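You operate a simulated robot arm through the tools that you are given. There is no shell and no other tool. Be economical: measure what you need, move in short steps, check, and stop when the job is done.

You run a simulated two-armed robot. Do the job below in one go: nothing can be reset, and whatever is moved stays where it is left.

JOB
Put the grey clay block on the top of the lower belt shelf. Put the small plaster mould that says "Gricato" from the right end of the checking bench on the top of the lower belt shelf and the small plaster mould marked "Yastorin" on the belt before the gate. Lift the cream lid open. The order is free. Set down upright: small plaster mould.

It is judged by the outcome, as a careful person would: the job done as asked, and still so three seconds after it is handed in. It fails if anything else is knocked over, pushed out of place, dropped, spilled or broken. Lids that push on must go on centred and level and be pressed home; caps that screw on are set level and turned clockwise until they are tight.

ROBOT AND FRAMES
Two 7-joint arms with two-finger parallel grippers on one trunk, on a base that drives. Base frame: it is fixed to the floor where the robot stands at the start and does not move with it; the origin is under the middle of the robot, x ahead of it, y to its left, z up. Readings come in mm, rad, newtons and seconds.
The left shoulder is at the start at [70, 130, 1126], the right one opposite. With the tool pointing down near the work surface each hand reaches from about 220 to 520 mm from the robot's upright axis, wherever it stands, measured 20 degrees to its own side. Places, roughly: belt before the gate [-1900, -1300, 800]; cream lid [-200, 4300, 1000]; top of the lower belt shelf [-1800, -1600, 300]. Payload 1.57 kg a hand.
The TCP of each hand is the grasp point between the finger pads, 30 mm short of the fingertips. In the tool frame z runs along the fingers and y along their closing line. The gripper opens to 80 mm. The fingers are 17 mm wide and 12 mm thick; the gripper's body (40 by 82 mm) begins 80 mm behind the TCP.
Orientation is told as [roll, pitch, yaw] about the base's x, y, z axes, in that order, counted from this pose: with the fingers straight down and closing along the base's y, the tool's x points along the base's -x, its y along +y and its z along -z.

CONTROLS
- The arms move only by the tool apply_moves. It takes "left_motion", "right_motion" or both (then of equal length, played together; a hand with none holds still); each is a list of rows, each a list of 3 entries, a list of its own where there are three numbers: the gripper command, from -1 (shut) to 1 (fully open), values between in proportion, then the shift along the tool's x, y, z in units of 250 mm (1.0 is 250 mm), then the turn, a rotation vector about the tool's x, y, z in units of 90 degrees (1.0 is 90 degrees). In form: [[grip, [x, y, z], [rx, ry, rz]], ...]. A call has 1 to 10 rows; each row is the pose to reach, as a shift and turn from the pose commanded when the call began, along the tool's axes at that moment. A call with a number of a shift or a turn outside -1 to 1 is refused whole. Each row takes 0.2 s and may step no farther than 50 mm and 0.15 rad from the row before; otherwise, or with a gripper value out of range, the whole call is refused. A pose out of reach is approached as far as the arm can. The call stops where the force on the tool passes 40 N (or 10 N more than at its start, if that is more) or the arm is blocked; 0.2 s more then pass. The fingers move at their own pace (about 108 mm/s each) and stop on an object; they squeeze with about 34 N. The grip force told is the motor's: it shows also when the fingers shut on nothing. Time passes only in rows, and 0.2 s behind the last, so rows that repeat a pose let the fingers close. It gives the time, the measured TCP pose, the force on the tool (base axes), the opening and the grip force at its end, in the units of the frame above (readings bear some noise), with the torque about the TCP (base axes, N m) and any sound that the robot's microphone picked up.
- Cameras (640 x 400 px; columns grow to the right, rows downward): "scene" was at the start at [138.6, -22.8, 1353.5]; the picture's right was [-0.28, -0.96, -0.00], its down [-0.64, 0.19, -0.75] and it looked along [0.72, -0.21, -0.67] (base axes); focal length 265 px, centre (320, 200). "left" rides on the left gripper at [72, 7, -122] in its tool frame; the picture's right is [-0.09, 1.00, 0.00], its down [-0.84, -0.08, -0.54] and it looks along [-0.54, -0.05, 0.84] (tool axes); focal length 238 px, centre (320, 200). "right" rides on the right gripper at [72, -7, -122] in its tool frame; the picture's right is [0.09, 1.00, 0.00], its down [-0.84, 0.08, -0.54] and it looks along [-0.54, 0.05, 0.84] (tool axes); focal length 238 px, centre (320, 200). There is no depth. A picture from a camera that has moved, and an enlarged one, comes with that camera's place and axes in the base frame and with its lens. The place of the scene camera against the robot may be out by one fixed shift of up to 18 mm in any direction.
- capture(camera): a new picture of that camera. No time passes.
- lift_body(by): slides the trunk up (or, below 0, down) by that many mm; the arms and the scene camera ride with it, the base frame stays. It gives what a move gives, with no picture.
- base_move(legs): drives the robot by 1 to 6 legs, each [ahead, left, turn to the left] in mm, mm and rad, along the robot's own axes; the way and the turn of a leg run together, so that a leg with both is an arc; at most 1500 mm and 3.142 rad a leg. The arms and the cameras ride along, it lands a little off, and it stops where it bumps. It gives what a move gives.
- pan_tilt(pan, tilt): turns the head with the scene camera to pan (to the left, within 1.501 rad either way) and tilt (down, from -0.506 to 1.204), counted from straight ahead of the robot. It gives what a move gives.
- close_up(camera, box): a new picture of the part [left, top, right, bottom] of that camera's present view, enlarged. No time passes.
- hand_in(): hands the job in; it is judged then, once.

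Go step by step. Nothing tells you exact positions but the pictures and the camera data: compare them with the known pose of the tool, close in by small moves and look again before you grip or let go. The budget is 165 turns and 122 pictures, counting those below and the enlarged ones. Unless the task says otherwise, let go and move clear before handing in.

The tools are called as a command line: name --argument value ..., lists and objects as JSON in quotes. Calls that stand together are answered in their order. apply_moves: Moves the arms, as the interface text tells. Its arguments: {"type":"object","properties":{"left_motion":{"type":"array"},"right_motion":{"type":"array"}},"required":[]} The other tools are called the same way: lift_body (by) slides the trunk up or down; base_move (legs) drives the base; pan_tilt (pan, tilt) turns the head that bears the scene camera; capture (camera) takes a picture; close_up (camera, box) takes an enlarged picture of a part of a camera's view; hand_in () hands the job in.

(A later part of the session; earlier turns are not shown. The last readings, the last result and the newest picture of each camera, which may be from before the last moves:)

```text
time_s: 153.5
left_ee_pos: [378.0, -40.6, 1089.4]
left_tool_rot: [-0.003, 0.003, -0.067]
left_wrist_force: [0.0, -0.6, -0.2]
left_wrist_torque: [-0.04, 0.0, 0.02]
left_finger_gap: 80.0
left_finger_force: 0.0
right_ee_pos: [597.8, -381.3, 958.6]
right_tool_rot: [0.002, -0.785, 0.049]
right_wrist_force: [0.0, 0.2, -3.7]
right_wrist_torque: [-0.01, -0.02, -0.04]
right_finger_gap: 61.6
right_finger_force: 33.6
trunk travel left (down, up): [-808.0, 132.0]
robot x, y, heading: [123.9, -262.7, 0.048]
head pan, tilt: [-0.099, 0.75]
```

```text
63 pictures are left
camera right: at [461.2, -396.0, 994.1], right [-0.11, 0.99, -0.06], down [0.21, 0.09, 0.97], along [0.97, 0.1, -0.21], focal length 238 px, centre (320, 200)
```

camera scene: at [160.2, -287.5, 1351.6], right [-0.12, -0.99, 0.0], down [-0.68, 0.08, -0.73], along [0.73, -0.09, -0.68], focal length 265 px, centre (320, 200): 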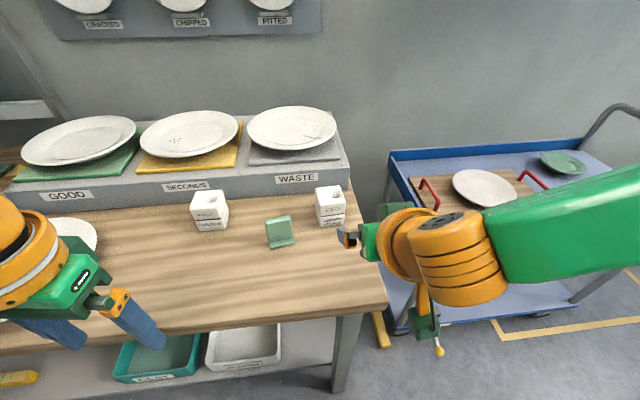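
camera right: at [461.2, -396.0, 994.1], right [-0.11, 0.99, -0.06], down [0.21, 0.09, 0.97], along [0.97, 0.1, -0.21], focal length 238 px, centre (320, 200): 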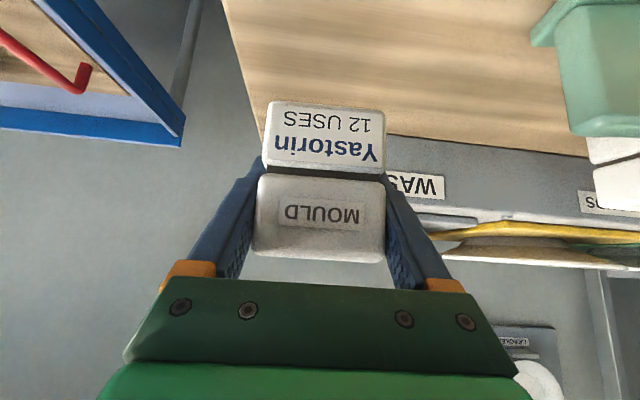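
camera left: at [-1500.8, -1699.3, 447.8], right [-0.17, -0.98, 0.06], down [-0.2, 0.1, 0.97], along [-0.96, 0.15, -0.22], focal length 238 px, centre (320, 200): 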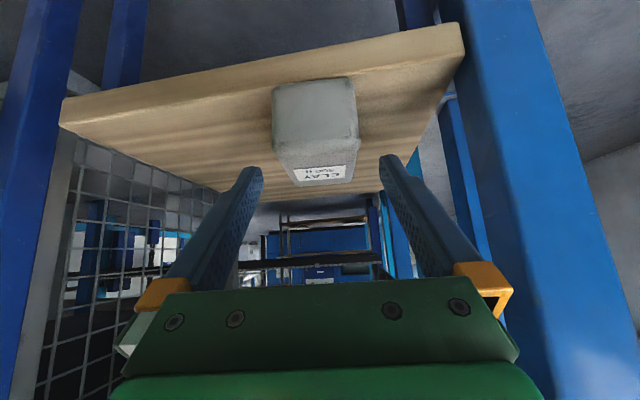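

Yastorin is held. I back off, tuck the left hand further, and drive to the belt.

base_move --legs '[[-450, 0, 0], [0, 0, 3.09], [600, 1102, 0]]'

apply_moves --left_motion '[[1, [0.1, 0.08, 0], [0, 0, 0]], [1, [0.2, 0.16, 0], [0, 0, 0]], [1, [0.3, 0.24, 0], [0, 0, 0]]]'

pan_tilt --pan 0.0 --tilt 0.5

capture --camera "scene"

capture --camera "right"

```text
time_s: 169.1
left_ee_pos: [-1250.7, -1505.3, 1091.3]
left_tool_rot: [-0.001, 0.002, 2.965]
left_wrist_force: [-1.4, 0.3, -0.2]
left_wrist_torque: [0.0, 0.04, 0.03]
left_finger_gap: 80.1
left_finger_force: 0.2
right_ee_pos: [-1432.4, -1141.2, 958.8]
right_tool_rot: [0.001, -0.784, 3.082]
right_wrist_force: [-0.2, 0.3, -2.6]
right_wrist_torque: [0.0, -0.01, 0.01]
right_finger_gap: 61.9
right_finger_force: 34.1
trunk travel left (down, up): [-808.0, 132.0]
robot x, y, heading: [-973.5, -1315.7, 3.086]
head pan, tilt: [-0.099, 0.75]
```

```text
time_s: 169.9
left_ee_pos: [-1196.4, -1566.1, 1086.0]
left_tool_rot: [-0.003, 0.01, 2.962]
left_wrist_force: [0.2, -0.3, 0.8]
left_wrist_torque: [0.04, -0.01, 0.01]
left_finger_gap: 79.7
left_finger_force: 0.0
left hand out of reach, approached as far as the arm can: row 3
right_ee_pos: [-1432.4, -1141.9, 957.4]
right_tool_rot: [0.001, -0.782, 3.08]
right_wrist_force: [-0.1, 0.5, -3.5]
right_wrist_torque: [0.01, -0.01, -0.01]
right_finger_gap: 62.0
right_finger_force: 33.7
trunk travel left (down, up): [-808.0, 132.0]
robot x, y, heading: [-974.2, -1312.4, 3.084]
head pan, tilt: [-0.099, 0.75]
```

```text
time_s: 170.7
left_ee_pos: [-1196.3, -1565.0, 1086.1]
left_tool_rot: [-0.001, 0.014, 2.963]
left_wrist_force: [0.2, -0.1, 0.6]
left_wrist_torque: [0.0, 0.05, -0.02]
left_finger_gap: 79.9
left_finger_force: 0.0
right_ee_pos: [-1431.4, -1141.8, 958.4]
right_tool_rot: [0.002, -0.784, 3.079]
right_wrist_force: [-0.8, 1.0, -2.9]
right_wrist_torque: [-0.06, -0.03, 0.0]
right_finger_gap: 61.9
right_finger_force: 33.3
trunk travel left (down, up): [-808.0, 132.0]
robot x, y, heading: [-976.5, -1311.6, 3.087]
head pan, tilt: [0.0, 0.499]
```

```text
62 pictures are left
camera scene: at [-1107.4, -1303.3, 1418.4], right [0.06, 1.0, 0.0], down [0.48, -0.03, -0.88], along [-0.88, 0.05, -0.48], focal length 265 px, centre (320, 200)
```

scene: 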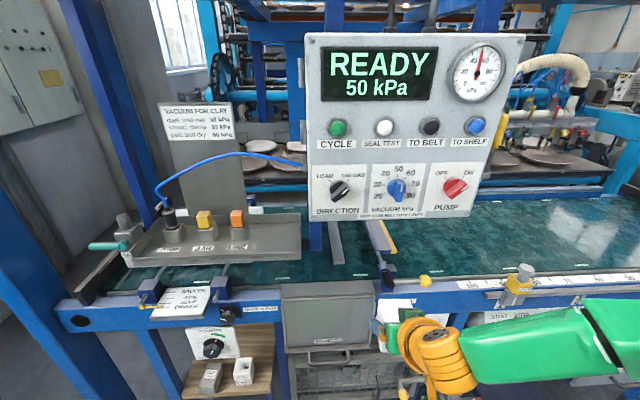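

```text
61 pictures are left
camera right: at [-1295.3, -1143.1, 994.2], right [0.01, -1.0, -0.06], down [-0.21, -0.06, 0.97], along [-0.98, 0.01, -0.21], focal length 238 px, centre (320, 200)
```

right: 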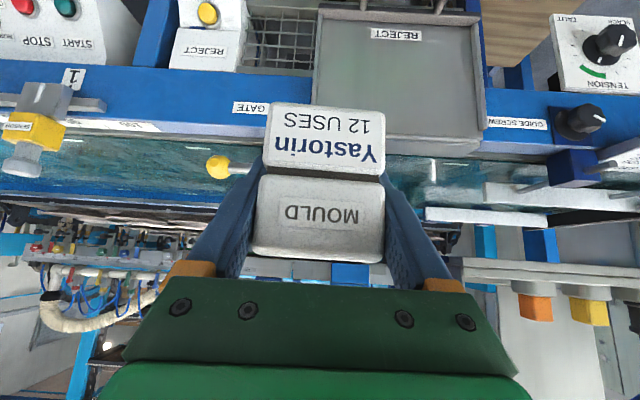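

The spot is close to a grey bar and the panel; I look closer to measure clearances before going in.

close_up --camera "scene" --box '[230, 180, 450, 320]'

close_up --camera "right" --box '[370, 100, 640, 280]'

```text
2.86 times, centred on (340, 250) of scene
camera zoom: at [-1107.4, -1303.3, 1418.4], right [0.06, 1.0, 0.0], down [0.48, -0.03, -0.88], along [-0.88, 0.05, -0.48], focal length 757 px, centre (263, 57)
```

zoom: 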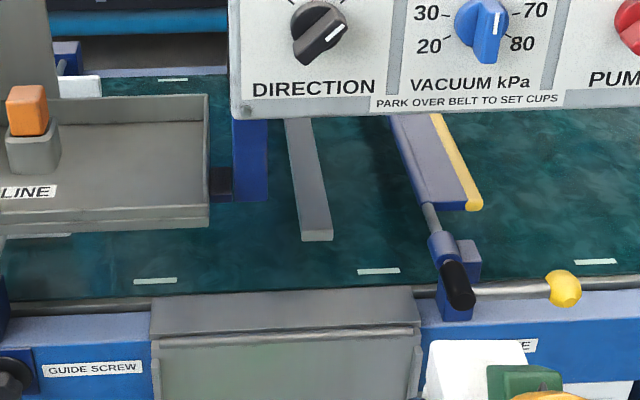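

```text
2.22 times, centred on (505, 190) of right
camera zoom: at [-1295.3, -1143.1, 994.2], right [0.01, -1.0, -0.06], down [-0.21, -0.06, 0.97], along [-0.98, 0.01, -0.21], focal length 530 px, centre (-91, 222)
```

zoom: 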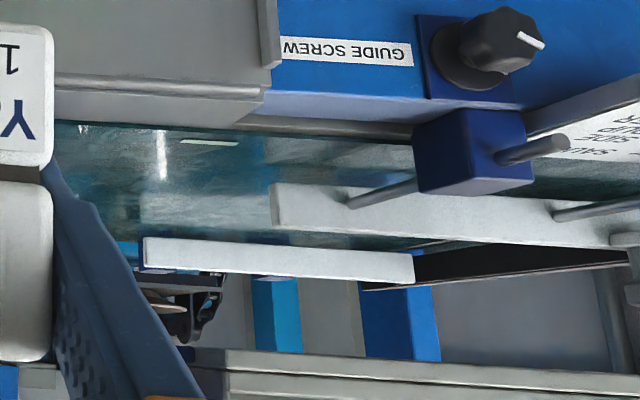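

A bar overhangs the belt at z≈890 for y -1232..-1199, and the tray ends at y≈-1319, z≈1000. I'll approach yawed 30° (robot turned left), aiming the mould at about (-1740,-1320).

base_move --legs '[[17, -227, 0], [0, 0, 0.576]]'

lift_body --by -72

pan_tilt --pan -0.1 --tilt 0.55

capture --camera "right"

capture --camera "scene"

```text
time_s: 174.0
left_ee_pos: [-1024.6, -1418.4, 1087.7]
left_tool_rot: [-0.002, 0.003, -2.734]
left_wrist_force: [-0.3, 0.5, 0.6]
left_wrist_torque: [-0.01, 0.06, 0.01]
left_finger_gap: 80.3
left_finger_force: 0.0
right_ee_pos: [-1454.6, -1195.6, 958.2]
right_tool_rot: [0.003, -0.785, -2.617]
right_wrist_force: [0.4, 0.8, -2.9]
right_wrist_torque: [0.03, 0.01, 0.03]
right_finger_gap: 61.7
right_finger_force: 33.6
trunk travel left (down, up): [-808.0, 132.0]
robot x, y, heading: [-978.6, -1081.4, -2.617]
head pan, tilt: [0.0, 0.499]
```

```text
time_s: 175.1
left_ee_pos: [-1024.1, -1419.9, 1015.2]
left_tool_rot: [0.001, 0.001, -2.733]
left_wrist_force: [-0.7, -0.3, -0.2]
left_wrist_torque: [0.01, -0.01, 0.04]
left_finger_gap: 79.9
left_finger_force: 0.1
right_ee_pos: [-1453.4, -1195.9, 886.3]
right_tool_rot: [0.001, -0.786, -2.618]
right_wrist_force: [0.7, -1.4, -2.9]
right_wrist_torque: [0.03, -0.03, -0.01]
right_finger_gap: 61.7
right_finger_force: 34.2
trunk travel left (down, up): [-736.0, 204.0]
robot x, y, heading: [-976.5, -1082.8, -2.611]
head pan, tilt: [0.0, 0.499]
```

```text
time_s: 175.8
left_ee_pos: [-1024.2, -1420.5, 1015.2]
left_tool_rot: [0.001, 0.0, -2.734]
left_wrist_force: [0.2, 0.5, -0.5]
left_wrist_torque: [0.0, 0.01, 0.01]
left_finger_gap: 80.1
left_finger_force: 0.0
right_ee_pos: [-1454.4, -1195.7, 886.8]
right_tool_rot: [0.001, -0.783, -2.619]
right_wrist_force: [0.5, -0.1, -2.8]
right_wrist_torque: [0.02, 0.0, 0.0]
right_finger_gap: 61.7
right_finger_force: 34.2
trunk travel left (down, up): [-736.0, 204.0]
robot x, y, heading: [-977.2, -1088.0, -2.618]
head pan, tilt: [-0.099, 0.55]
```

```text
58 pictures are left
camera right: at [-1339.4, -1121.9, 922.2], right [0.56, -0.83, -0.06], down [-0.14, -0.17, 0.97], along [-0.82, -0.53, -0.21], focal length 238 px, centre (320, 200)
```

right: 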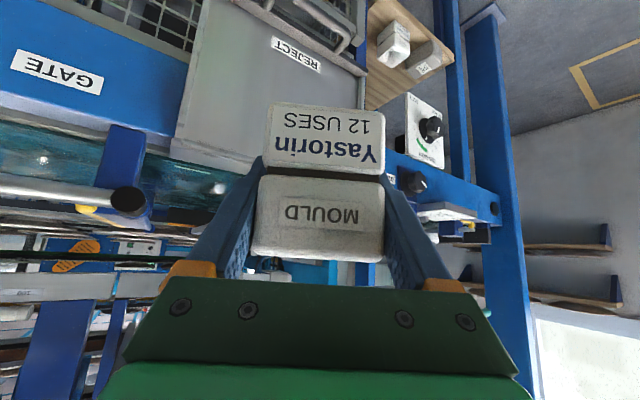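

```text
57 pictures are left
camera scene: at [-1095.4, -1147.7, 1341.9], right [-0.41, 0.91, 0.0], down [0.48, 0.22, -0.85], along [-0.78, -0.35, -0.52], focal length 265 px, centre (320, 200)
```

scene: 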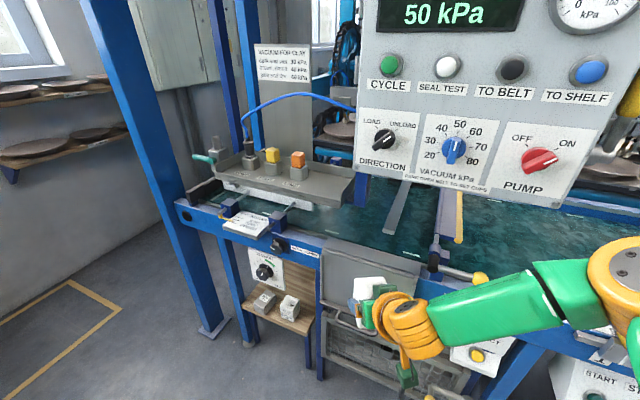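

base_move --legs '[[0, -36, 0], [190, 0, 0]]'

capture --camera "right"

capture --camera "scene"

```text
time_s: 178.0
left_ee_pos: [-1210.8, -1490.2, 1014.4]
left_tool_rot: [-0.002, -0.005, -2.738]
left_wrist_force: [0.4, -0.8, -0.2]
left_wrist_torque: [0.0, -0.01, 0.04]
left_finger_gap: 80.0
left_finger_force: 0.1
right_ee_pos: [-1640.0, -1265.0, 887.7]
right_tool_rot: [-0.004, -0.783, -2.618]
right_wrist_force: [-0.7, 0.1, -2.0]
right_wrist_torque: [0.04, -0.03, 0.03]
right_finger_gap: 61.8
right_finger_force: 33.7
trunk travel left (down, up): [-736.0, 204.0]
robot x, y, heading: [-1166.2, -1153.8, -2.621]
head pan, tilt: [-0.099, 0.55]
stopped in leg 2: the robot was blocked; the commanded pose is now the measured one
```

```text
56 pictures are left
camera right: at [-1524.9, -1190.6, 923.3], right [0.55, -0.83, -0.07], down [-0.14, -0.17, 0.97], along [-0.82, -0.53, -0.21], focal length 238 px, centre (320, 200)
```

right: 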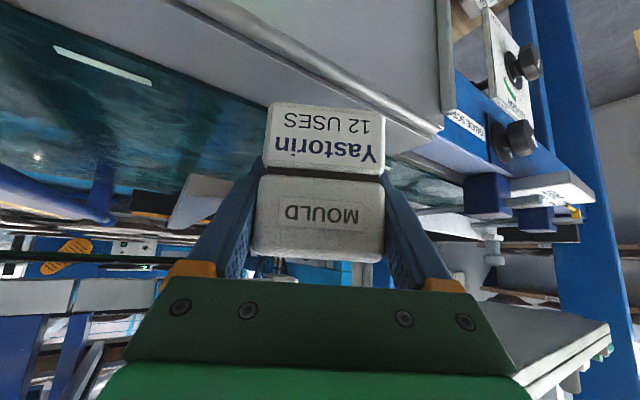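

```text
55 pictures are left
camera scene: at [-1279.4, -1217.8, 1342.6], right [-0.41, 0.91, 0.0], down [0.47, 0.22, -0.85], along [-0.78, -0.35, -0.52], focal length 265 px, centre (320, 200)
```

scene: 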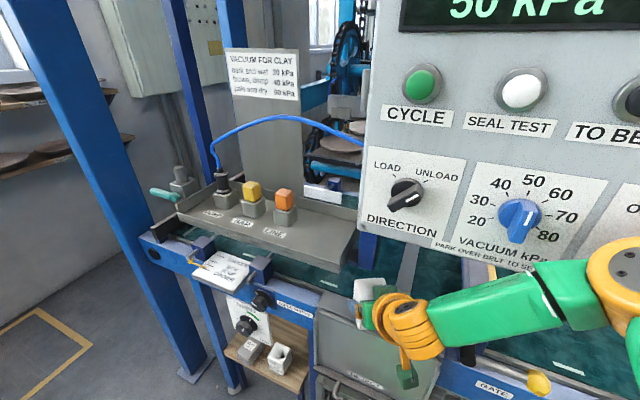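

The base was blocked right at the end of that leg. I look down to see what it touched.

pan_tilt --pan -0.5 --tilt 1.1

capture --camera "scene"

capture --camera "left"

```text
time_s: 178.9
left_ee_pos: [-1209.3, -1488.9, 1016.4]
left_tool_rot: [-0.003, -0.006, -2.736]
left_wrist_force: [0.6, 0.4, -0.3]
left_wrist_torque: [0.0, 0.02, 0.05]
left_finger_gap: 80.1
left_finger_force: 0.1
right_ee_pos: [-1639.6, -1264.7, 888.7]
right_tool_rot: [-0.002, -0.787, -2.617]
right_wrist_force: [-0.5, -0.5, -2.3]
right_wrist_torque: [0.04, -0.02, 0.01]
right_finger_gap: 61.9
right_finger_force: 34.4
trunk travel left (down, up): [-736.0, 204.0]
robot x, y, heading: [-1169.7, -1153.3, -2.618]
head pan, tilt: [-0.499, 1.1]
```

```text
54 pictures are left
camera scene: at [-1260.8, -1182.2, 1299.4], right [-0.03, 1.0, 0.0], down [0.89, 0.02, -0.46], along [-0.46, -0.01, -0.89], focal length 265 px, centre (320, 200)
```

scene: 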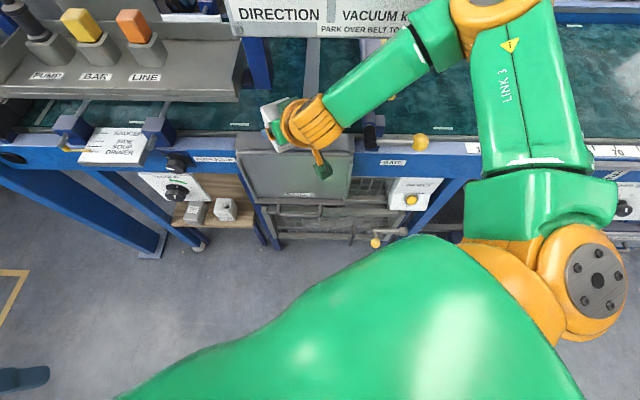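

```text
53 pictures are left
camera left: at [-1140.9, -1468.3, 1137.0], right [0.31, -0.95, 0.0], down [-0.8, -0.26, 0.55], along [-0.52, -0.17, -0.84], focal length 238 px, centre (320, 200)
```

left: 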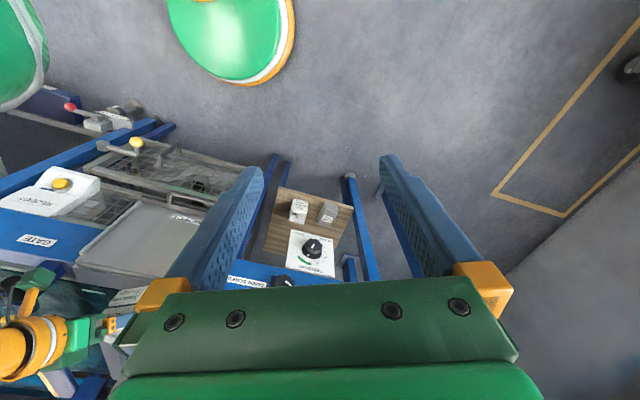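

pan_tilt --pan -0.75 --tilt 0.7

capture --camera "scene"

```text
time_s: 179.8
left_ee_pos: [-1210.2, -1489.4, 1014.9]
left_tool_rot: [-0.003, -0.002, -2.737]
left_wrist_force: [0.0, -0.2, -0.4]
left_wrist_torque: [0.03, 0.0, -0.01]
left_finger_gap: 79.9
left_finger_force: 0.1
right_ee_pos: [-1640.0, -1266.0, 888.3]
right_tool_rot: [-0.004, -0.787, -2.616]
right_wrist_force: [0.8, -1.0, -3.0]
right_wrist_torque: [-0.02, -0.03, 0.0]
right_finger_gap: 62.1
right_finger_force: 34.3
trunk travel left (down, up): [-736.0, 204.0]
robot x, y, heading: [-1169.1, -1157.2, -2.612]
head pan, tilt: [-0.75, 0.7]
```

```text
52 pictures are left
camera scene: at [-1280.2, -1161.6, 1329.4], right [0.22, 0.97, 0.0], down [0.62, -0.14, -0.77], along [-0.75, 0.17, -0.64], focal length 265 px, centre (320, 200)
```

scene: 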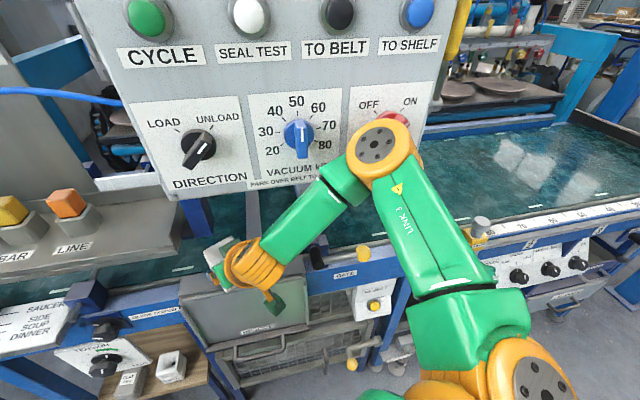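

The arm's forearm joint touched the control panel near the PUMP switch. I back off straight away, then look at the gap beside the bar with the hand camera.

base_move --legs '[[-100, 0, 0]]'

close_up --camera "scene" --box '[100, 80, 480, 320]'

close_up --camera "right" --box '[0, 80, 270, 280]'

```text
time_s: 181.0
left_ee_pos: [-1131.2, -1440.7, 1014.4]
left_tool_rot: [0.0, 0.005, -2.737]
left_wrist_force: [-0.1, -1.1, 0.7]
left_wrist_torque: [0.01, -0.02, -0.01]
left_finger_gap: 79.7
left_finger_force: 0.0
right_ee_pos: [-1559.6, -1217.0, 885.1]
right_tool_rot: [0.001, -0.782, -2.62]
right_wrist_force: [-0.2, 0.4, -2.6]
right_wrist_torque: [-0.01, -0.01, -0.02]
right_finger_gap: 61.9
right_finger_force: 33.6
trunk travel left (down, up): [-736.0, 204.0]
robot x, y, heading: [-1080.4, -1108.0, -2.615]
head pan, tilt: [-0.75, 0.7]
```

```text
1.67 times, centred on (290, 200) of scene
camera zoom: at [-1203.8, -1112.9, 1328.5], right [0.22, 0.97, 0.0], down [0.63, -0.14, -0.76], along [-0.74, 0.17, -0.65], focal length 442 px, centre (370, 200)
```

zoom: 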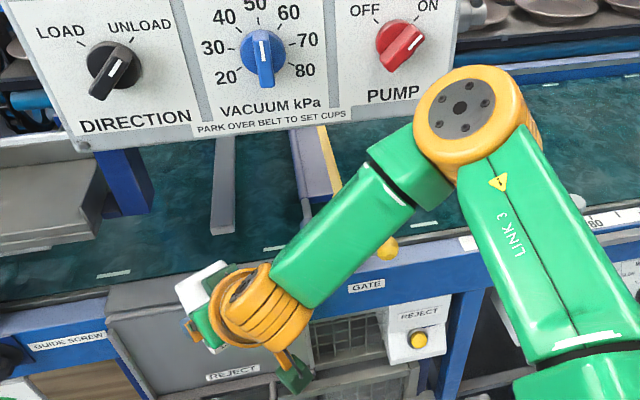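

```text
2.00 times, centred on (135, 180) of right
camera zoom: at [-1445.6, -1141.9, 920.8], right [0.55, -0.83, -0.06], down [-0.15, -0.17, 0.97], along [-0.82, -0.53, -0.22], focal length 477 px, centre (690, 240)
```

zoom: 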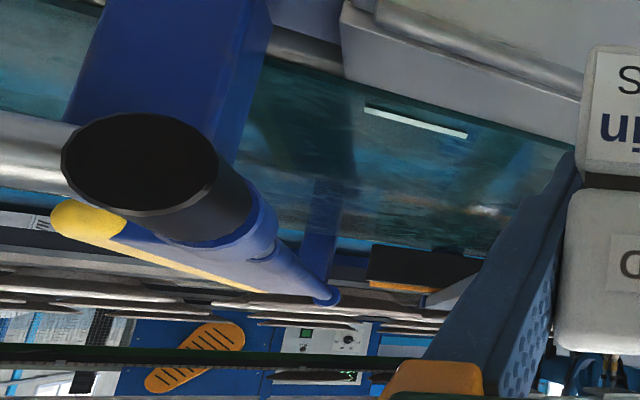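

PUMP knob is unchanged (still ON). The 45° grasp leaves too little room under the tray/panel, so I'll return to the bench, set the mould down and regrip it at a flatter 60° tilt.

base_move --legs '[[-300, 0, 0], [0, 0, 2.615], [670, 734, 0]]'

lift_body --by 75

pan_tilt --pan -0.1 --tilt 0.75

capture --camera "right"

```text
time_s: 193.8
left_ee_pos: [80.4, -7.2, 1015.7]
left_tool_rot: [-0.001, 0.002, -0.145]
left_wrist_force: [0.0, 0.7, -0.3]
left_wrist_torque: [0.04, 0.03, -0.01]
left_finger_gap: 79.9
left_finger_force: 0.0
right_ee_pos: [326.7, -423.4, 885.8]
right_tool_rot: [0.003, -0.782, -0.03]
right_wrist_force: [0.4, 0.9, -2.8]
right_wrist_torque: [0.01, 0.02, 0.0]
right_finger_gap: 61.8
right_finger_force: 33.8
trunk travel left (down, up): [-736.0, 204.0]
robot x, y, heading: [-139.5, -268.9, -0.029]
head pan, tilt: [-0.75, 0.7]
```

```text
time_s: 194.9
left_ee_pos: [80.5, -7.1, 1090.3]
left_tool_rot: [0.0, 0.001, -0.146]
left_wrist_force: [-0.4, 0.0, 0.5]
left_wrist_torque: [0.03, 0.0, 0.0]
left_finger_gap: 80.3
left_finger_force: 0.0
right_ee_pos: [327.6, -422.8, 960.6]
right_tool_rot: [0.003, -0.782, -0.03]
right_wrist_force: [-0.9, -0.8, -2.8]
right_wrist_torque: [0.05, -0.01, 0.01]
right_finger_gap: 61.9
right_finger_force: 34.1
trunk travel left (down, up): [-811.0, 129.0]
robot x, y, heading: [-133.7, -270.4, -0.027]
head pan, tilt: [-0.75, 0.7]
```

```text
time_s: 195.9
left_ee_pos: [80.1, -7.1, 1089.6]
left_tool_rot: [0.0, 0.003, -0.149]
left_wrist_force: [0.2, 0.1, -0.2]
left_wrist_torque: [0.05, -0.01, -0.01]
left_finger_gap: 80.0
left_finger_force: 0.1
right_ee_pos: [328.2, -422.5, 960.7]
right_tool_rot: [0.0, -0.782, -0.032]
right_wrist_force: [0.9, 0.1, -2.8]
right_wrist_torque: [0.01, 0.01, 0.03]
right_finger_gap: 61.8
right_finger_force: 34.4
trunk travel left (down, up): [-811.0, 129.0]
robot x, y, heading: [-134.3, -266.8, -0.03]
head pan, tilt: [-0.099, 0.75]
```

```text
49 pictures are left
camera right: at [190.3, -425.7, 996.5], right [-0.04, 1.0, -0.06], down [0.21, 0.07, 0.97], along [0.98, 0.02, -0.22], focal length 238 px, centre (320, 200)
```

right: 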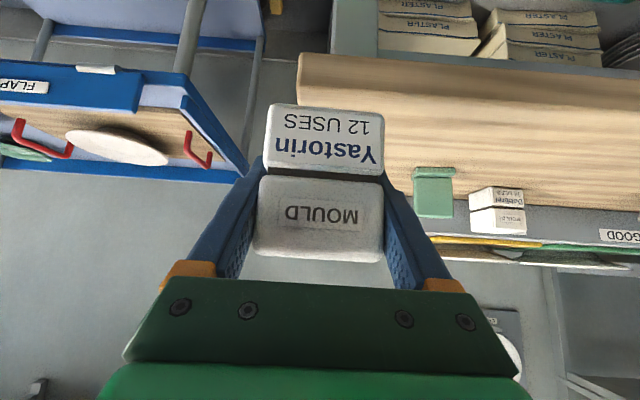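

base_move --legs '[[0, 50, 0.03], [118, 0, 0]]'

apply_moves --right_motion '[[-1, [0.056, 0, 0.056], [0, 0, 0]], [-1, [0.11, 0, 0.11], [0, 0, 0]], [-1, [0.15, 0, 0.15], [0, 0, 0]]]'

capture --camera "right"

```text
time_s: 197.7
left_ee_pos: [186.9, 51.3, 1089.7]
left_tool_rot: [-0.001, -0.001, -0.116]
left_wrist_force: [-0.3, -0.3, 0.6]
left_wrist_torque: [0.0, -0.01, 0.02]
left_finger_gap: 80.4
left_finger_force: 0.0
right_ee_pos: [448.9, -356.6, 961.7]
right_tool_rot: [0.0, -0.782, 0.003]
right_wrist_force: [-0.1, 0.3, -3.5]
right_wrist_torque: [-0.04, -0.02, -0.03]
right_finger_gap: 61.9
right_finger_force: 34.5
trunk travel left (down, up): [-811.0, 129.0]
robot x, y, heading: [-19.3, -218.2, 0.004]
head pan, tilt: [-0.099, 0.75]
```

```text
time_s: 198.5
left_ee_pos: [190.2, 49.6, 1090.3]
left_tool_rot: [0.0, 0.003, -0.114]
left_wrist_force: [-0.5, 0.1, 0.2]
left_wrist_torque: [0.0, 0.03, 0.0]
left_finger_gap: 79.9
left_finger_force: 0.0
right_ee_pos: [439.6, -377.4, 933.5]
right_tool_rot: [0.005, -0.778, 0.003]
right_wrist_force: [-0.4, 0.3, -4.0]
right_wrist_torque: [0.0, 0.01, -0.01]
right_finger_gap: 61.7
right_finger_force: 33.7
right hand out of reach, approached as far as the arm can: row 1, 2, 3
trunk travel left (down, up): [-811.0, 129.0]
robot x, y, heading: [-15.0, -214.8, 0.005]
head pan, tilt: [-0.099, 0.75]
```

```text
48 pictures are left
camera right: at [302.7, -385.1, 970.2], right [-0.07, 1.0, -0.06], down [0.21, 0.08, 0.97], along [0.97, 0.05, -0.22], focal length 238 px, centre (320, 200)
```

right: 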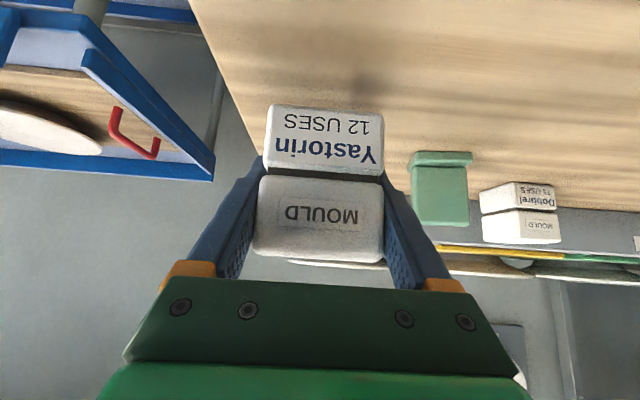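

lift_body --by -30

lift_body --by -4

```text
time_s: 199.2
left_ee_pos: [190.5, 50.6, 1060.4]
left_tool_rot: [0.0, 0.002, -0.117]
left_wrist_force: [-0.2, -0.5, 0.6]
left_wrist_torque: [0.01, -0.02, 0.0]
left_finger_gap: 80.1
left_finger_force: 0.0
right_ee_pos: [438.7, -377.4, 904.8]
right_tool_rot: [0.003, -0.78, 0.003]
right_wrist_force: [0.4, 0.2, -3.1]
right_wrist_torque: [-0.03, 0.03, 0.02]
right_finger_gap: 62.0
right_finger_force: 33.7
trunk travel left (down, up): [-781.0, 159.0]
robot x, y, heading: [-14.0, -213.3, -0.002]
head pan, tilt: [-0.099, 0.75]
```

```text
time_s: 199.7
left_ee_pos: [189.0, 51.4, 1057.6]
left_tool_rot: [0.001, 0.002, -0.115]
left_wrist_force: [-0.6, 0.3, -0.5]
left_wrist_torque: [-0.02, 0.0, -0.03]
left_finger_gap: 80.0
left_finger_force: 0.2
right_ee_pos: [441.1, -377.6, 900.2]
right_tool_rot: [0.004, -0.779, 0.004]
right_wrist_force: [-0.2, -0.1, -2.4]
right_wrist_torque: [0.0, 0.01, -0.02]
right_finger_gap: 61.9
right_finger_force: 33.6
trunk travel left (down, up): [-777.0, 163.0]
robot x, y, heading: [-21.7, -214.6, 0.003]
head pan, tilt: [-0.099, 0.75]
```

lift_body --by -2

```text
time_s: 200.3
left_ee_pos: [188.3, 50.2, 1055.5]
left_tool_rot: [-0.001, 0.002, -0.116]
left_wrist_force: [0.0, 0.2, 0.9]
left_wrist_torque: [-0.03, 0.03, 0.0]
left_finger_gap: 80.1
left_finger_force: 0.0
right_ee_pos: [439.8, -376.7, 900.3]
right_tool_rot: [0.002, -0.786, 0.002]
right_wrist_force: [0.7, -0.7, 2.3]
right_wrist_torque: [-0.21, -0.26, 0.01]
right_finger_gap: 61.8
right_finger_force: 33.5
trunk travel left (down, up): [-775.0, 165.0]
robot x, y, heading: [-17.6, -216.3, 0.006]
head pan, tilt: [-0.099, 0.75]
```

Contact with the bench. Release, retreat along the tool, and tilt a further 15°.

apply_moves --right_motion '[[1, [0, 0, 0], [0, 0, 0]], [1, [0, 0, 0], [0, 0, 0]], [1, [0, 0, -0.1], [0, 0, 0]], [1, [0, 0, -0.25], [0, 0, 0]], [1, [0, 0, -0.4], [0, 0, 0]], [1, [0, 0, -0.4], [0, -0.084, 0]], [1, [0, 0, -0.4], [0, -0.167, 0]]]'

capture --camera "right"

```text
time_s: 201.9
left_ee_pos: [190.5, 51.4, 1054.8]
left_tool_rot: [0.001, 0.002, -0.117]
left_wrist_force: [-0.4, -0.6, -0.2]
left_wrist_torque: [0.02, -0.02, -0.03]
left_finger_gap: 80.2
left_finger_force: 0.0
right_ee_pos: [398.8, -379.3, 978.5]
right_tool_rot: [0.023, -1.019, -0.004]
right_wrist_force: [-0.3, -0.2, 0.9]
right_wrist_torque: [0.01, 0.04, 0.03]
right_finger_gap: 80.0
right_finger_force: 0.2
right hand out of reach, approached as far as the arm can: row 5, 6, 7
trunk travel left (down, up): [-775.0, 165.0]
robot x, y, heading: [-18.0, -216.7, 0.009]
head pan, tilt: [-0.099, 0.75]
```

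```text
47 pictures are left
camera right: at [257.2, -387.4, 981.3], right [-0.06, 1.0, -0.07], down [-0.02, 0.07, 1.0], along [1.0, 0.06, 0.02], focal length 238 px, centre (320, 200)
```

right: 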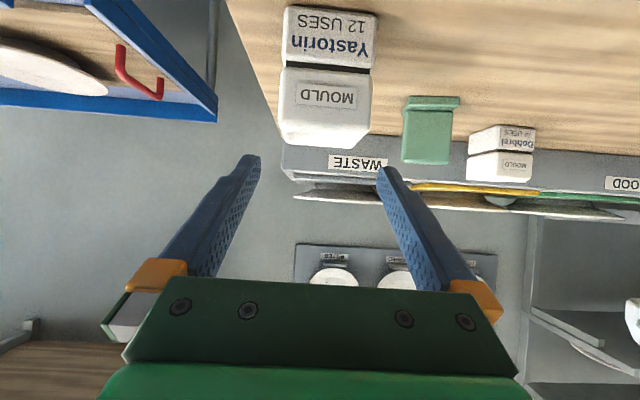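

Flatter tilts need the shoulder lower. I raise both hands relative to the trunk and lower the trunk by 200 mm.

apply_moves --left_motion '[[1, [0, 0, -0.16], [0, 0, 0]], [1, [0, 0, -0.32], [0, 0, 0]], [1, [0, 0, -0.48], [0, 0, 0]], [1, [0, 0, -0.64], [0, 0, 0]], [1, [0, 0, -0.8], [0, 0, 0]]]' --right_motion '[[1, [-0.138, 0, -0.08], [0, 0, 0]], [1, [-0.277, 0, -0.16], [0, 0, 0]], [1, [-0.415, 0, -0.24], [0, 0, 0]], [1, [-0.554, 0, -0.32], [0, 0, 0]], [1, [-0.692, 0, -0.4], [0, 0, 0]]]'

lift_body --by -200

capture --camera "scene"

```text
time_s: 203.1
left_ee_pos: [233.4, 1.3, 1193.3]
left_tool_rot: [0.001, 0.002, -0.115]
left_wrist_force: [-0.3, 0.5, -1.0]
left_wrist_torque: [0.01, -0.02, -0.02]
left_finger_gap: 79.9
left_finger_force: 0.0
left hand out of reach, approached as far as the arm can: row 1, 2, 3, 4, 5
right_ee_pos: [400.3, -380.7, 1175.8]
right_tool_rot: [0.006, -1.046, -0.001]
right_wrist_force: [-0.1, -0.8, 0.1]
right_wrist_torque: [0.01, 0.01, 0.03]
right_finger_gap: 80.0
right_finger_force: 0.0
right hand out of reach, approached as far as the arm can: row 1, 2
trunk travel left (down, up): [-775.0, 165.0]
robot x, y, heading: [-18.9, -217.4, 0.007]
head pan, tilt: [-0.099, 0.75]
```

```text
time_s: 205.2
left_ee_pos: [233.2, 1.9, 991.7]
left_tool_rot: [0.0, 0.002, -0.115]
left_wrist_force: [0.8, -0.1, -0.3]
left_wrist_torque: [0.04, -0.02, 0.0]
left_finger_gap: 79.8
left_finger_force: 0.1
right_ee_pos: [399.8, -379.4, 975.0]
right_tool_rot: [0.002, -1.042, -0.002]
right_wrist_force: [-0.4, 0.5, 0.7]
right_wrist_torque: [0.0, 0.0, 0.04]
right_finger_gap: 80.2
right_finger_force: 0.1
trunk travel left (down, up): [-575.0, 365.0]
robot x, y, heading: [-18.7, -218.4, 0.004]
head pan, tilt: [-0.099, 0.75]
```

```text
46 pictures are left
camera scene: at [124.0, -221.6, 1163.6], right [-0.1, -1.0, 0.0], down [-0.68, 0.06, -0.73], along [0.73, -0.07, -0.68], focal length 265 px, centre (320, 200)
```

scene: 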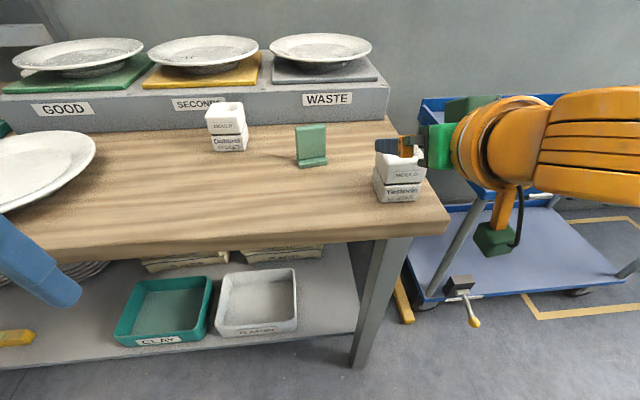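

Now 60° works. I close in on the mould with the fingers straddling it.

apply_moves --right_motion '[[1, [0.05, 0, 0.09], [0, 0, 0]], [1, [0.1, 0, 0.18], [0, 0, 0]]]'

capture --camera "right"

```text
time_s: 205.8
left_ee_pos: [234.3, 0.5, 991.0]
left_tool_rot: [-0.001, 0.003, -0.114]
left_wrist_force: [-0.6, 0.4, -0.8]
left_wrist_torque: [-0.03, 0.01, -0.02]
left_finger_gap: 79.8
left_finger_force: 0.1
right_ee_pos: [427.5, -379.7, 930.9]
right_tool_rot: [0.003, -1.042, 0.001]
right_wrist_force: [0.1, -0.4, 0.0]
right_wrist_torque: [0.01, 0.0, -0.03]
right_finger_gap: 80.2
right_finger_force: 0.1
trunk travel left (down, up): [-575.0, 365.0]
robot x, y, heading: [-16.0, -211.4, 0.005]
head pan, tilt: [-0.099, 0.75]
```

```text
45 pictures are left
camera right: at [286.0, -385.5, 929.7], right [-0.05, 1.0, -0.08], down [-0.05, 0.08, 1.0], along [1.0, 0.05, 0.04], focal length 238 px, centre (320, 200)
```

right: 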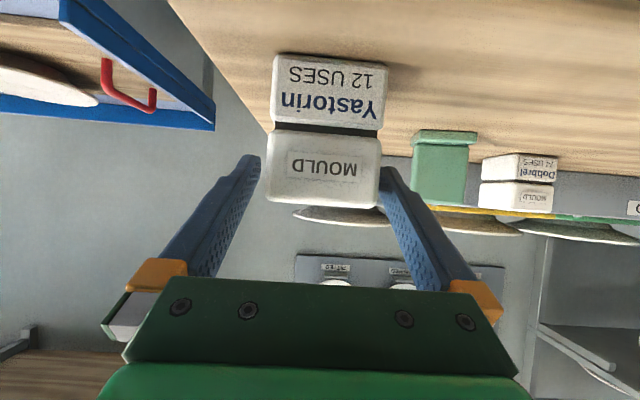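

apply_moves --right_motion '[[1, [0.048, 0.006, 0.1], [0, 0, 0]], [1, [0.048, 0.006, 0.1], [0, 0, 0]], [-1, [0.048, 0.006, 0.1], [0, 0, 0]], [-1, [0.048, 0.006, 0.1], [0, 0, 0]], [-1, [0.048, 0.006, 0.1], [0, 0, 0]], [-1, [-0.04, 0.006, 0.05], [0, 0, 0]], [-1, [-0.12, 0.006, 0.0], [0, 0, 0]]]'

capture --camera "right"

```text
time_s: 207.4
left_ee_pos: [234.5, 0.7, 992.6]
left_tool_rot: [-0.001, 0.001, -0.116]
left_wrist_force: [-0.3, 0.0, -0.1]
left_wrist_torque: [-0.02, -0.02, -0.01]
left_finger_gap: 80.0
left_finger_force: 0.1
right_ee_pos: [442.1, -377.2, 955.9]
right_tool_rot: [0.003, -1.043, 0.001]
right_wrist_force: [1.4, -0.1, -2.7]
right_wrist_torque: [-0.02, 0.0, 0.03]
right_finger_gap: 62.2
right_finger_force: 34.2
trunk travel left (down, up): [-575.0, 365.0]
robot x, y, heading: [-15.5, -215.7, -0.003]
head pan, tilt: [-0.099, 0.75]
```

```text
44 pictures are left
camera right: at [300.6, -384.1, 955.1], right [-0.05, 1.0, -0.08], down [-0.05, 0.08, 1.0], along [1.0, 0.05, 0.04], focal length 238 px, centre (320, 200)
```

right: 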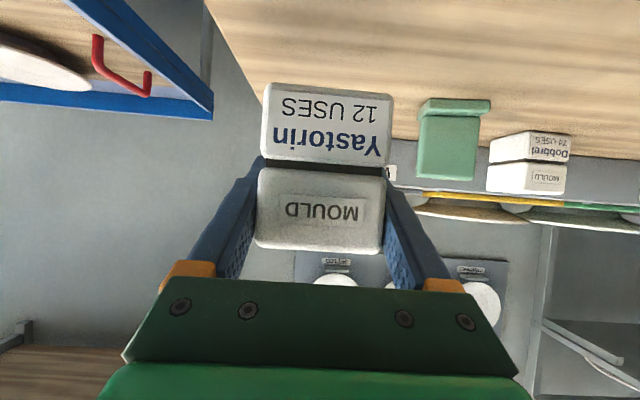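

Regripped at 60°. Back to the belt, keeping the trunk low.

base_move --legs '[[-450, 0, 0], [0, 0, 3.14], [520, 1178, 0], [0, 0, 0.08]]'

lift_body --by -70

pan_tilt --pan -0.35 --tilt 0.4

capture --camera "scene"

capture --camera "right"

```text
time_s: 224.1
left_ee_pos: [-1258.4, -1649.0, 993.5]
left_tool_rot: [-0.001, 0.001, 3.074]
left_wrist_force: [0.0, 0.4, 0.3]
left_wrist_torque: [0.02, 0.02, 0.0]
left_finger_gap: 80.0
left_finger_force: 0.0
right_ee_pos: [-1483.9, -1280.7, 954.9]
right_tool_rot: [0.005, -1.043, -3.097]
right_wrist_force: [0.0, -0.4, -3.0]
right_wrist_torque: [0.0, 0.02, -0.03]
right_finger_gap: 62.0
right_finger_force: 33.9
trunk travel left (down, up): [-575.0, 365.0]
robot x, y, heading: [-1018.3, -1422.1, -3.091]
head pan, tilt: [-0.099, 0.75]
```

```text
time_s: 225.2
left_ee_pos: [-1257.9, -1649.9, 922.1]
left_tool_rot: [0.0, 0.002, 3.073]
left_wrist_force: [-0.4, -0.4, 0.3]
left_wrist_torque: [-0.02, 0.0, 0.0]
left_finger_gap: 80.0
left_finger_force: 0.1
right_ee_pos: [-1483.2, -1280.8, 885.8]
right_tool_rot: [0.007, -1.042, -3.094]
right_wrist_force: [0.0, 0.3, -4.0]
right_wrist_torque: [-0.02, 0.0, 0.01]
right_finger_gap: 62.0
right_finger_force: 33.8
trunk travel left (down, up): [-505.0, 435.0]
robot x, y, heading: [-1017.6, -1422.4, -3.095]
head pan, tilt: [-0.099, 0.75]
```

```text
time_s: 226.0
left_ee_pos: [-1258.7, -1649.6, 922.0]
left_tool_rot: [0.0, 0.002, 3.073]
left_wrist_force: [-0.8, -0.3, -0.5]
left_wrist_torque: [0.0, 0.02, -0.03]
left_finger_gap: 80.1
left_finger_force: 0.0
right_ee_pos: [-1484.7, -1280.9, 885.1]
right_tool_rot: [0.004, -1.041, -3.095]
right_wrist_force: [0.4, 0.4, -3.1]
right_wrist_torque: [-0.04, -0.04, -0.03]
right_finger_gap: 61.8
right_finger_force: 34.0
trunk travel left (down, up): [-505.0, 435.0]
robot x, y, heading: [-1018.6, -1417.5, -3.091]
head pan, tilt: [-0.351, 0.4]
```

```text
43 pictures are left
camera scene: at [-1148.7, -1395.5, 1124.5], right [0.3, 0.96, 0.0], down [0.37, -0.12, -0.92], along [-0.88, 0.27, -0.39], focal length 265 px, centre (320, 200)
```

scene: 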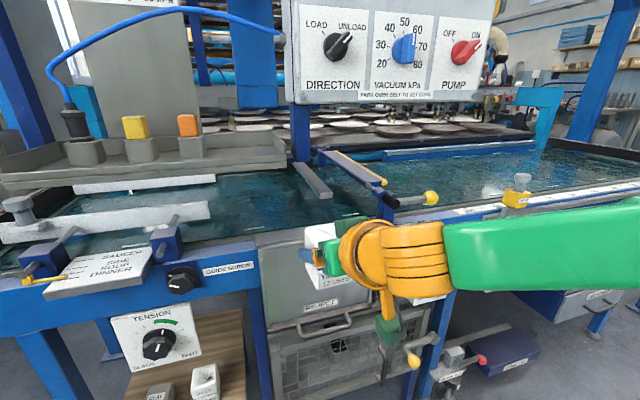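

```text
42 pictures are left
camera right: at [-1343.4, -1266.8, 884.7], right [0.1, -0.99, -0.08], down [0.05, -0.07, 1.0], along [-0.99, -0.1, 0.04], focal length 238 px, centre (320, 200)
```

right: 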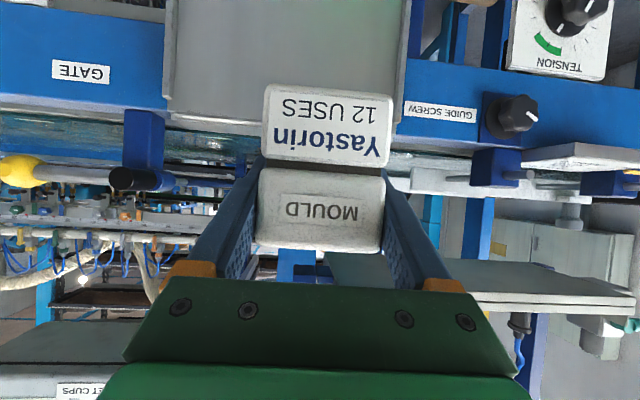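

The low view shows a yellow gate knob near (-1594,-1004,903) that the low forearm would hit. I raise the trunk 90 mm and lower the hand as much, so the forearm passes above it.

lift_body --by 90

apply_moves --right_motion '[[-1, [0.078, 0, 0.045], [0, 0, 0]], [-1, [0.156, 0, 0.09], [0, 0, 0]], [-1, [0.234, 0, 0.135], [0, 0, 0]], [-1, [0.312, 0, 0.18], [0, 0, 0]], [-1, [0.357, 0, 0.206], [0, 0, 0]]]'

pan_tilt --pan -0.7 --tilt 0.45

capture --camera "scene"

```text
time_s: 227.3
left_ee_pos: [-1258.0, -1650.1, 1011.3]
left_tool_rot: [0.0, 0.002, 3.074]
left_wrist_force: [0.1, 0.3, -0.7]
left_wrist_torque: [0.01, -0.01, -0.01]
left_finger_gap: 79.8
left_finger_force: 0.0
right_ee_pos: [-1483.7, -1281.0, 975.9]
right_tool_rot: [0.006, -1.042, -3.095]
right_wrist_force: [0.1, -0.1, -2.6]
right_wrist_torque: [0.0, 0.01, -0.01]
right_finger_gap: 61.7
right_finger_force: 33.7
trunk travel left (down, up): [-595.0, 345.0]
robot x, y, heading: [-1017.9, -1426.4, -3.09]
head pan, tilt: [-0.351, 0.4]
```

```text
time_s: 228.5
left_ee_pos: [-1258.0, -1649.0, 1011.5]
left_tool_rot: [-0.001, 0.003, 3.073]
left_wrist_force: [-0.6, -0.6, -0.4]
left_wrist_torque: [0.0, 0.0, -0.01]
left_finger_gap: 80.2
left_finger_force: 0.0
right_ee_pos: [-1483.6, -1278.8, 873.1]
right_tool_rot: [0.004, -1.042, -3.095]
right_wrist_force: [0.4, -0.4, -2.9]
right_wrist_torque: [0.0, 0.02, 0.0]
right_finger_gap: 61.7
right_finger_force: 34.0
trunk travel left (down, up): [-595.0, 345.0]
robot x, y, heading: [-1016.4, -1422.0, -3.093]
head pan, tilt: [-0.351, 0.4]
```

```text
time_s: 229.3
left_ee_pos: [-1258.9, -1649.2, 1011.8]
left_tool_rot: [0.0, 0.002, 3.072]
left_wrist_force: [-0.3, 0.4, 0.3]
left_wrist_torque: [-0.03, -0.01, -0.02]
left_finger_gap: 80.1
left_finger_force: 0.1
right_ee_pos: [-1484.8, -1279.0, 873.9]
right_tool_rot: [0.006, -1.042, -3.094]
right_wrist_force: [0.3, 0.7, -3.7]
right_wrist_torque: [0.01, -0.02, 0.0]
right_finger_gap: 61.9
right_finger_force: 33.4
trunk travel left (down, up): [-595.0, 345.0]
robot x, y, heading: [-1017.3, -1420.9, -3.091]
head pan, tilt: [-0.7, 0.45]
```

```text
41 pictures are left
camera scene: at [-1133.5, -1367.3, 1209.9], right [0.6, 0.8, 0.0], down [0.35, -0.26, -0.9], along [-0.72, 0.54, -0.44], focal length 265 px, centre (320, 200)
```

scene: 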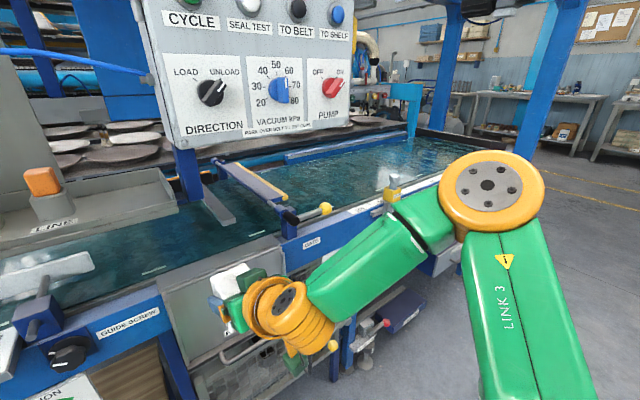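

Forearm now rises to the right and will clear the knob. I turn 5° more left and approach stepwise.

base_move --legs '[[0, 0, 0.09], [34, -59, 0], [100, 0, 0]]'

pan_tilt --pan -0.2 --tilt 0.55

capture --camera "scene"

capture --camera "right"

```text
time_s: 231.6
left_ee_pos: [-1375.9, -1628.8, 1012.0]
left_tool_rot: [0.0, 0.001, -3.118]
left_wrist_force: [-0.6, -0.5, 1.0]
left_wrist_torque: [-0.01, 0.0, 0.02]
left_finger_gap: 79.9
left_finger_force: 0.0
right_ee_pos: [-1633.6, -1282.3, 873.4]
right_tool_rot: [0.004, -1.044, -3.005]
right_wrist_force: [-0.3, 0.6, -3.6]
right_wrist_torque: [0.01, 0.02, 0.01]
right_finger_gap: 61.6
right_finger_force: 34.1
trunk travel left (down, up): [-595.0, 345.0]
robot x, y, heading: [-1154.6, -1379.4, -2.997]
head pan, tilt: [-0.7, 0.45]
```

```text
time_s: 232.5
left_ee_pos: [-1374.6, -1629.5, 1011.8]
left_tool_rot: [0.0, 0.003, -3.119]
left_wrist_force: [-0.1, -0.2, -0.1]
left_wrist_torque: [0.0, 0.03, 0.01]
left_finger_gap: 80.2
left_finger_force: 0.1
right_ee_pos: [-1632.9, -1282.2, 874.4]
right_tool_rot: [0.006, -1.042, -3.004]
right_wrist_force: [0.5, 0.0, -2.5]
right_wrist_torque: [-0.02, 0.02, 0.0]
right_finger_gap: 61.8
right_finger_force: 34.1
trunk travel left (down, up): [-595.0, 345.0]
robot x, y, heading: [-1156.8, -1379.2, -2.998]
head pan, tilt: [-0.201, 0.55]
```

```text
40 pictures are left
camera scene: at [-1288.2, -1381.7, 1200.9], right [0.06, 1.0, 0.0], down [0.52, -0.03, -0.85], along [-0.85, 0.05, -0.52], focal length 265 px, centre (320, 200)
```

scene: 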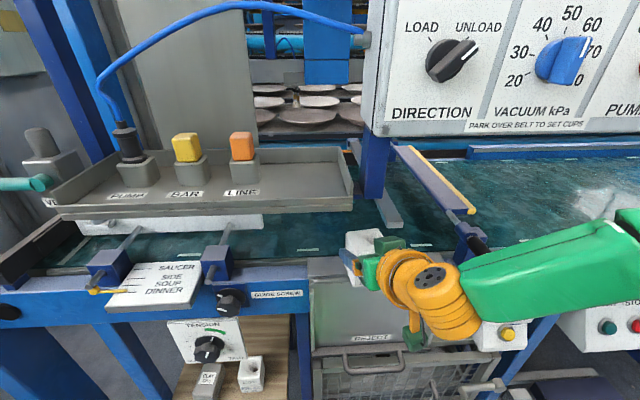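

```text
39 pictures are left
camera right: at [-1494.7, -1255.0, 873.2], right [0.19, -0.98, -0.08], down [0.06, -0.07, 1.0], along [-0.98, -0.19, 0.04], focal length 238 px, centre (320, 200)
```

right: 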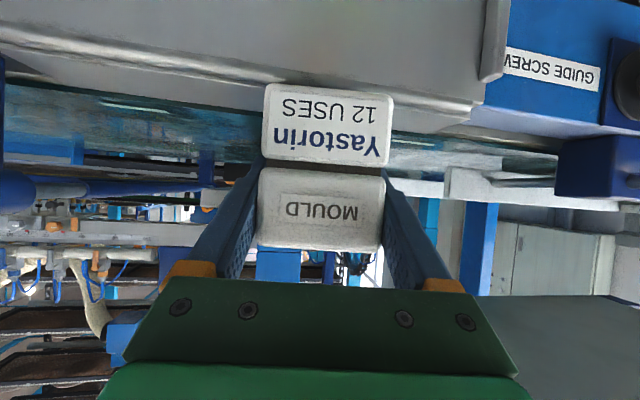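

base_move --legs '[[60, 0, 0]]'

capture --camera "scene"

capture --camera "right"

```text
time_s: 233.5
left_ee_pos: [-1431.1, -1638.6, 1011.9]
left_tool_rot: [0.0, 0.001, -3.117]
left_wrist_force: [0.1, 0.5, -0.3]
left_wrist_torque: [-0.01, 0.0, 0.03]
left_finger_gap: 80.0
left_finger_force: 0.0
right_ee_pos: [-1690.2, -1291.4, 874.1]
right_tool_rot: [0.005, -1.045, -3.005]
right_wrist_force: [0.6, -0.5, -3.7]
right_wrist_torque: [0.03, 0.0, -0.01]
right_finger_gap: 61.7
right_finger_force: 33.9
trunk travel left (down, up): [-595.0, 345.0]
robot x, y, heading: [-1211.7, -1389.4, -3.001]
head pan, tilt: [-0.201, 0.55]
```

```text
38 pictures are left
camera scene: at [-1344.6, -1390.1, 1201.1], right [0.06, 1.0, 0.0], down [0.52, -0.03, -0.85], along [-0.85, 0.05, -0.52], focal length 265 px, centre (320, 200)
```

scene: 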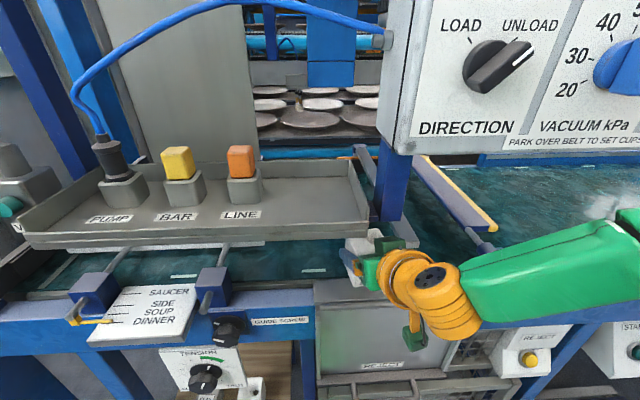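

```text
37 pictures are left
camera right: at [-1551.7, -1263.7, 873.6], right [0.19, -0.98, -0.08], down [0.06, -0.07, 1.0], along [-0.98, -0.19, 0.04], focal length 238 px, centre (320, 200)
```

right: 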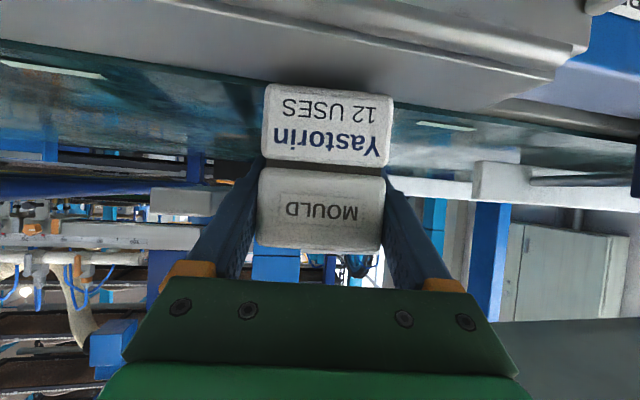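

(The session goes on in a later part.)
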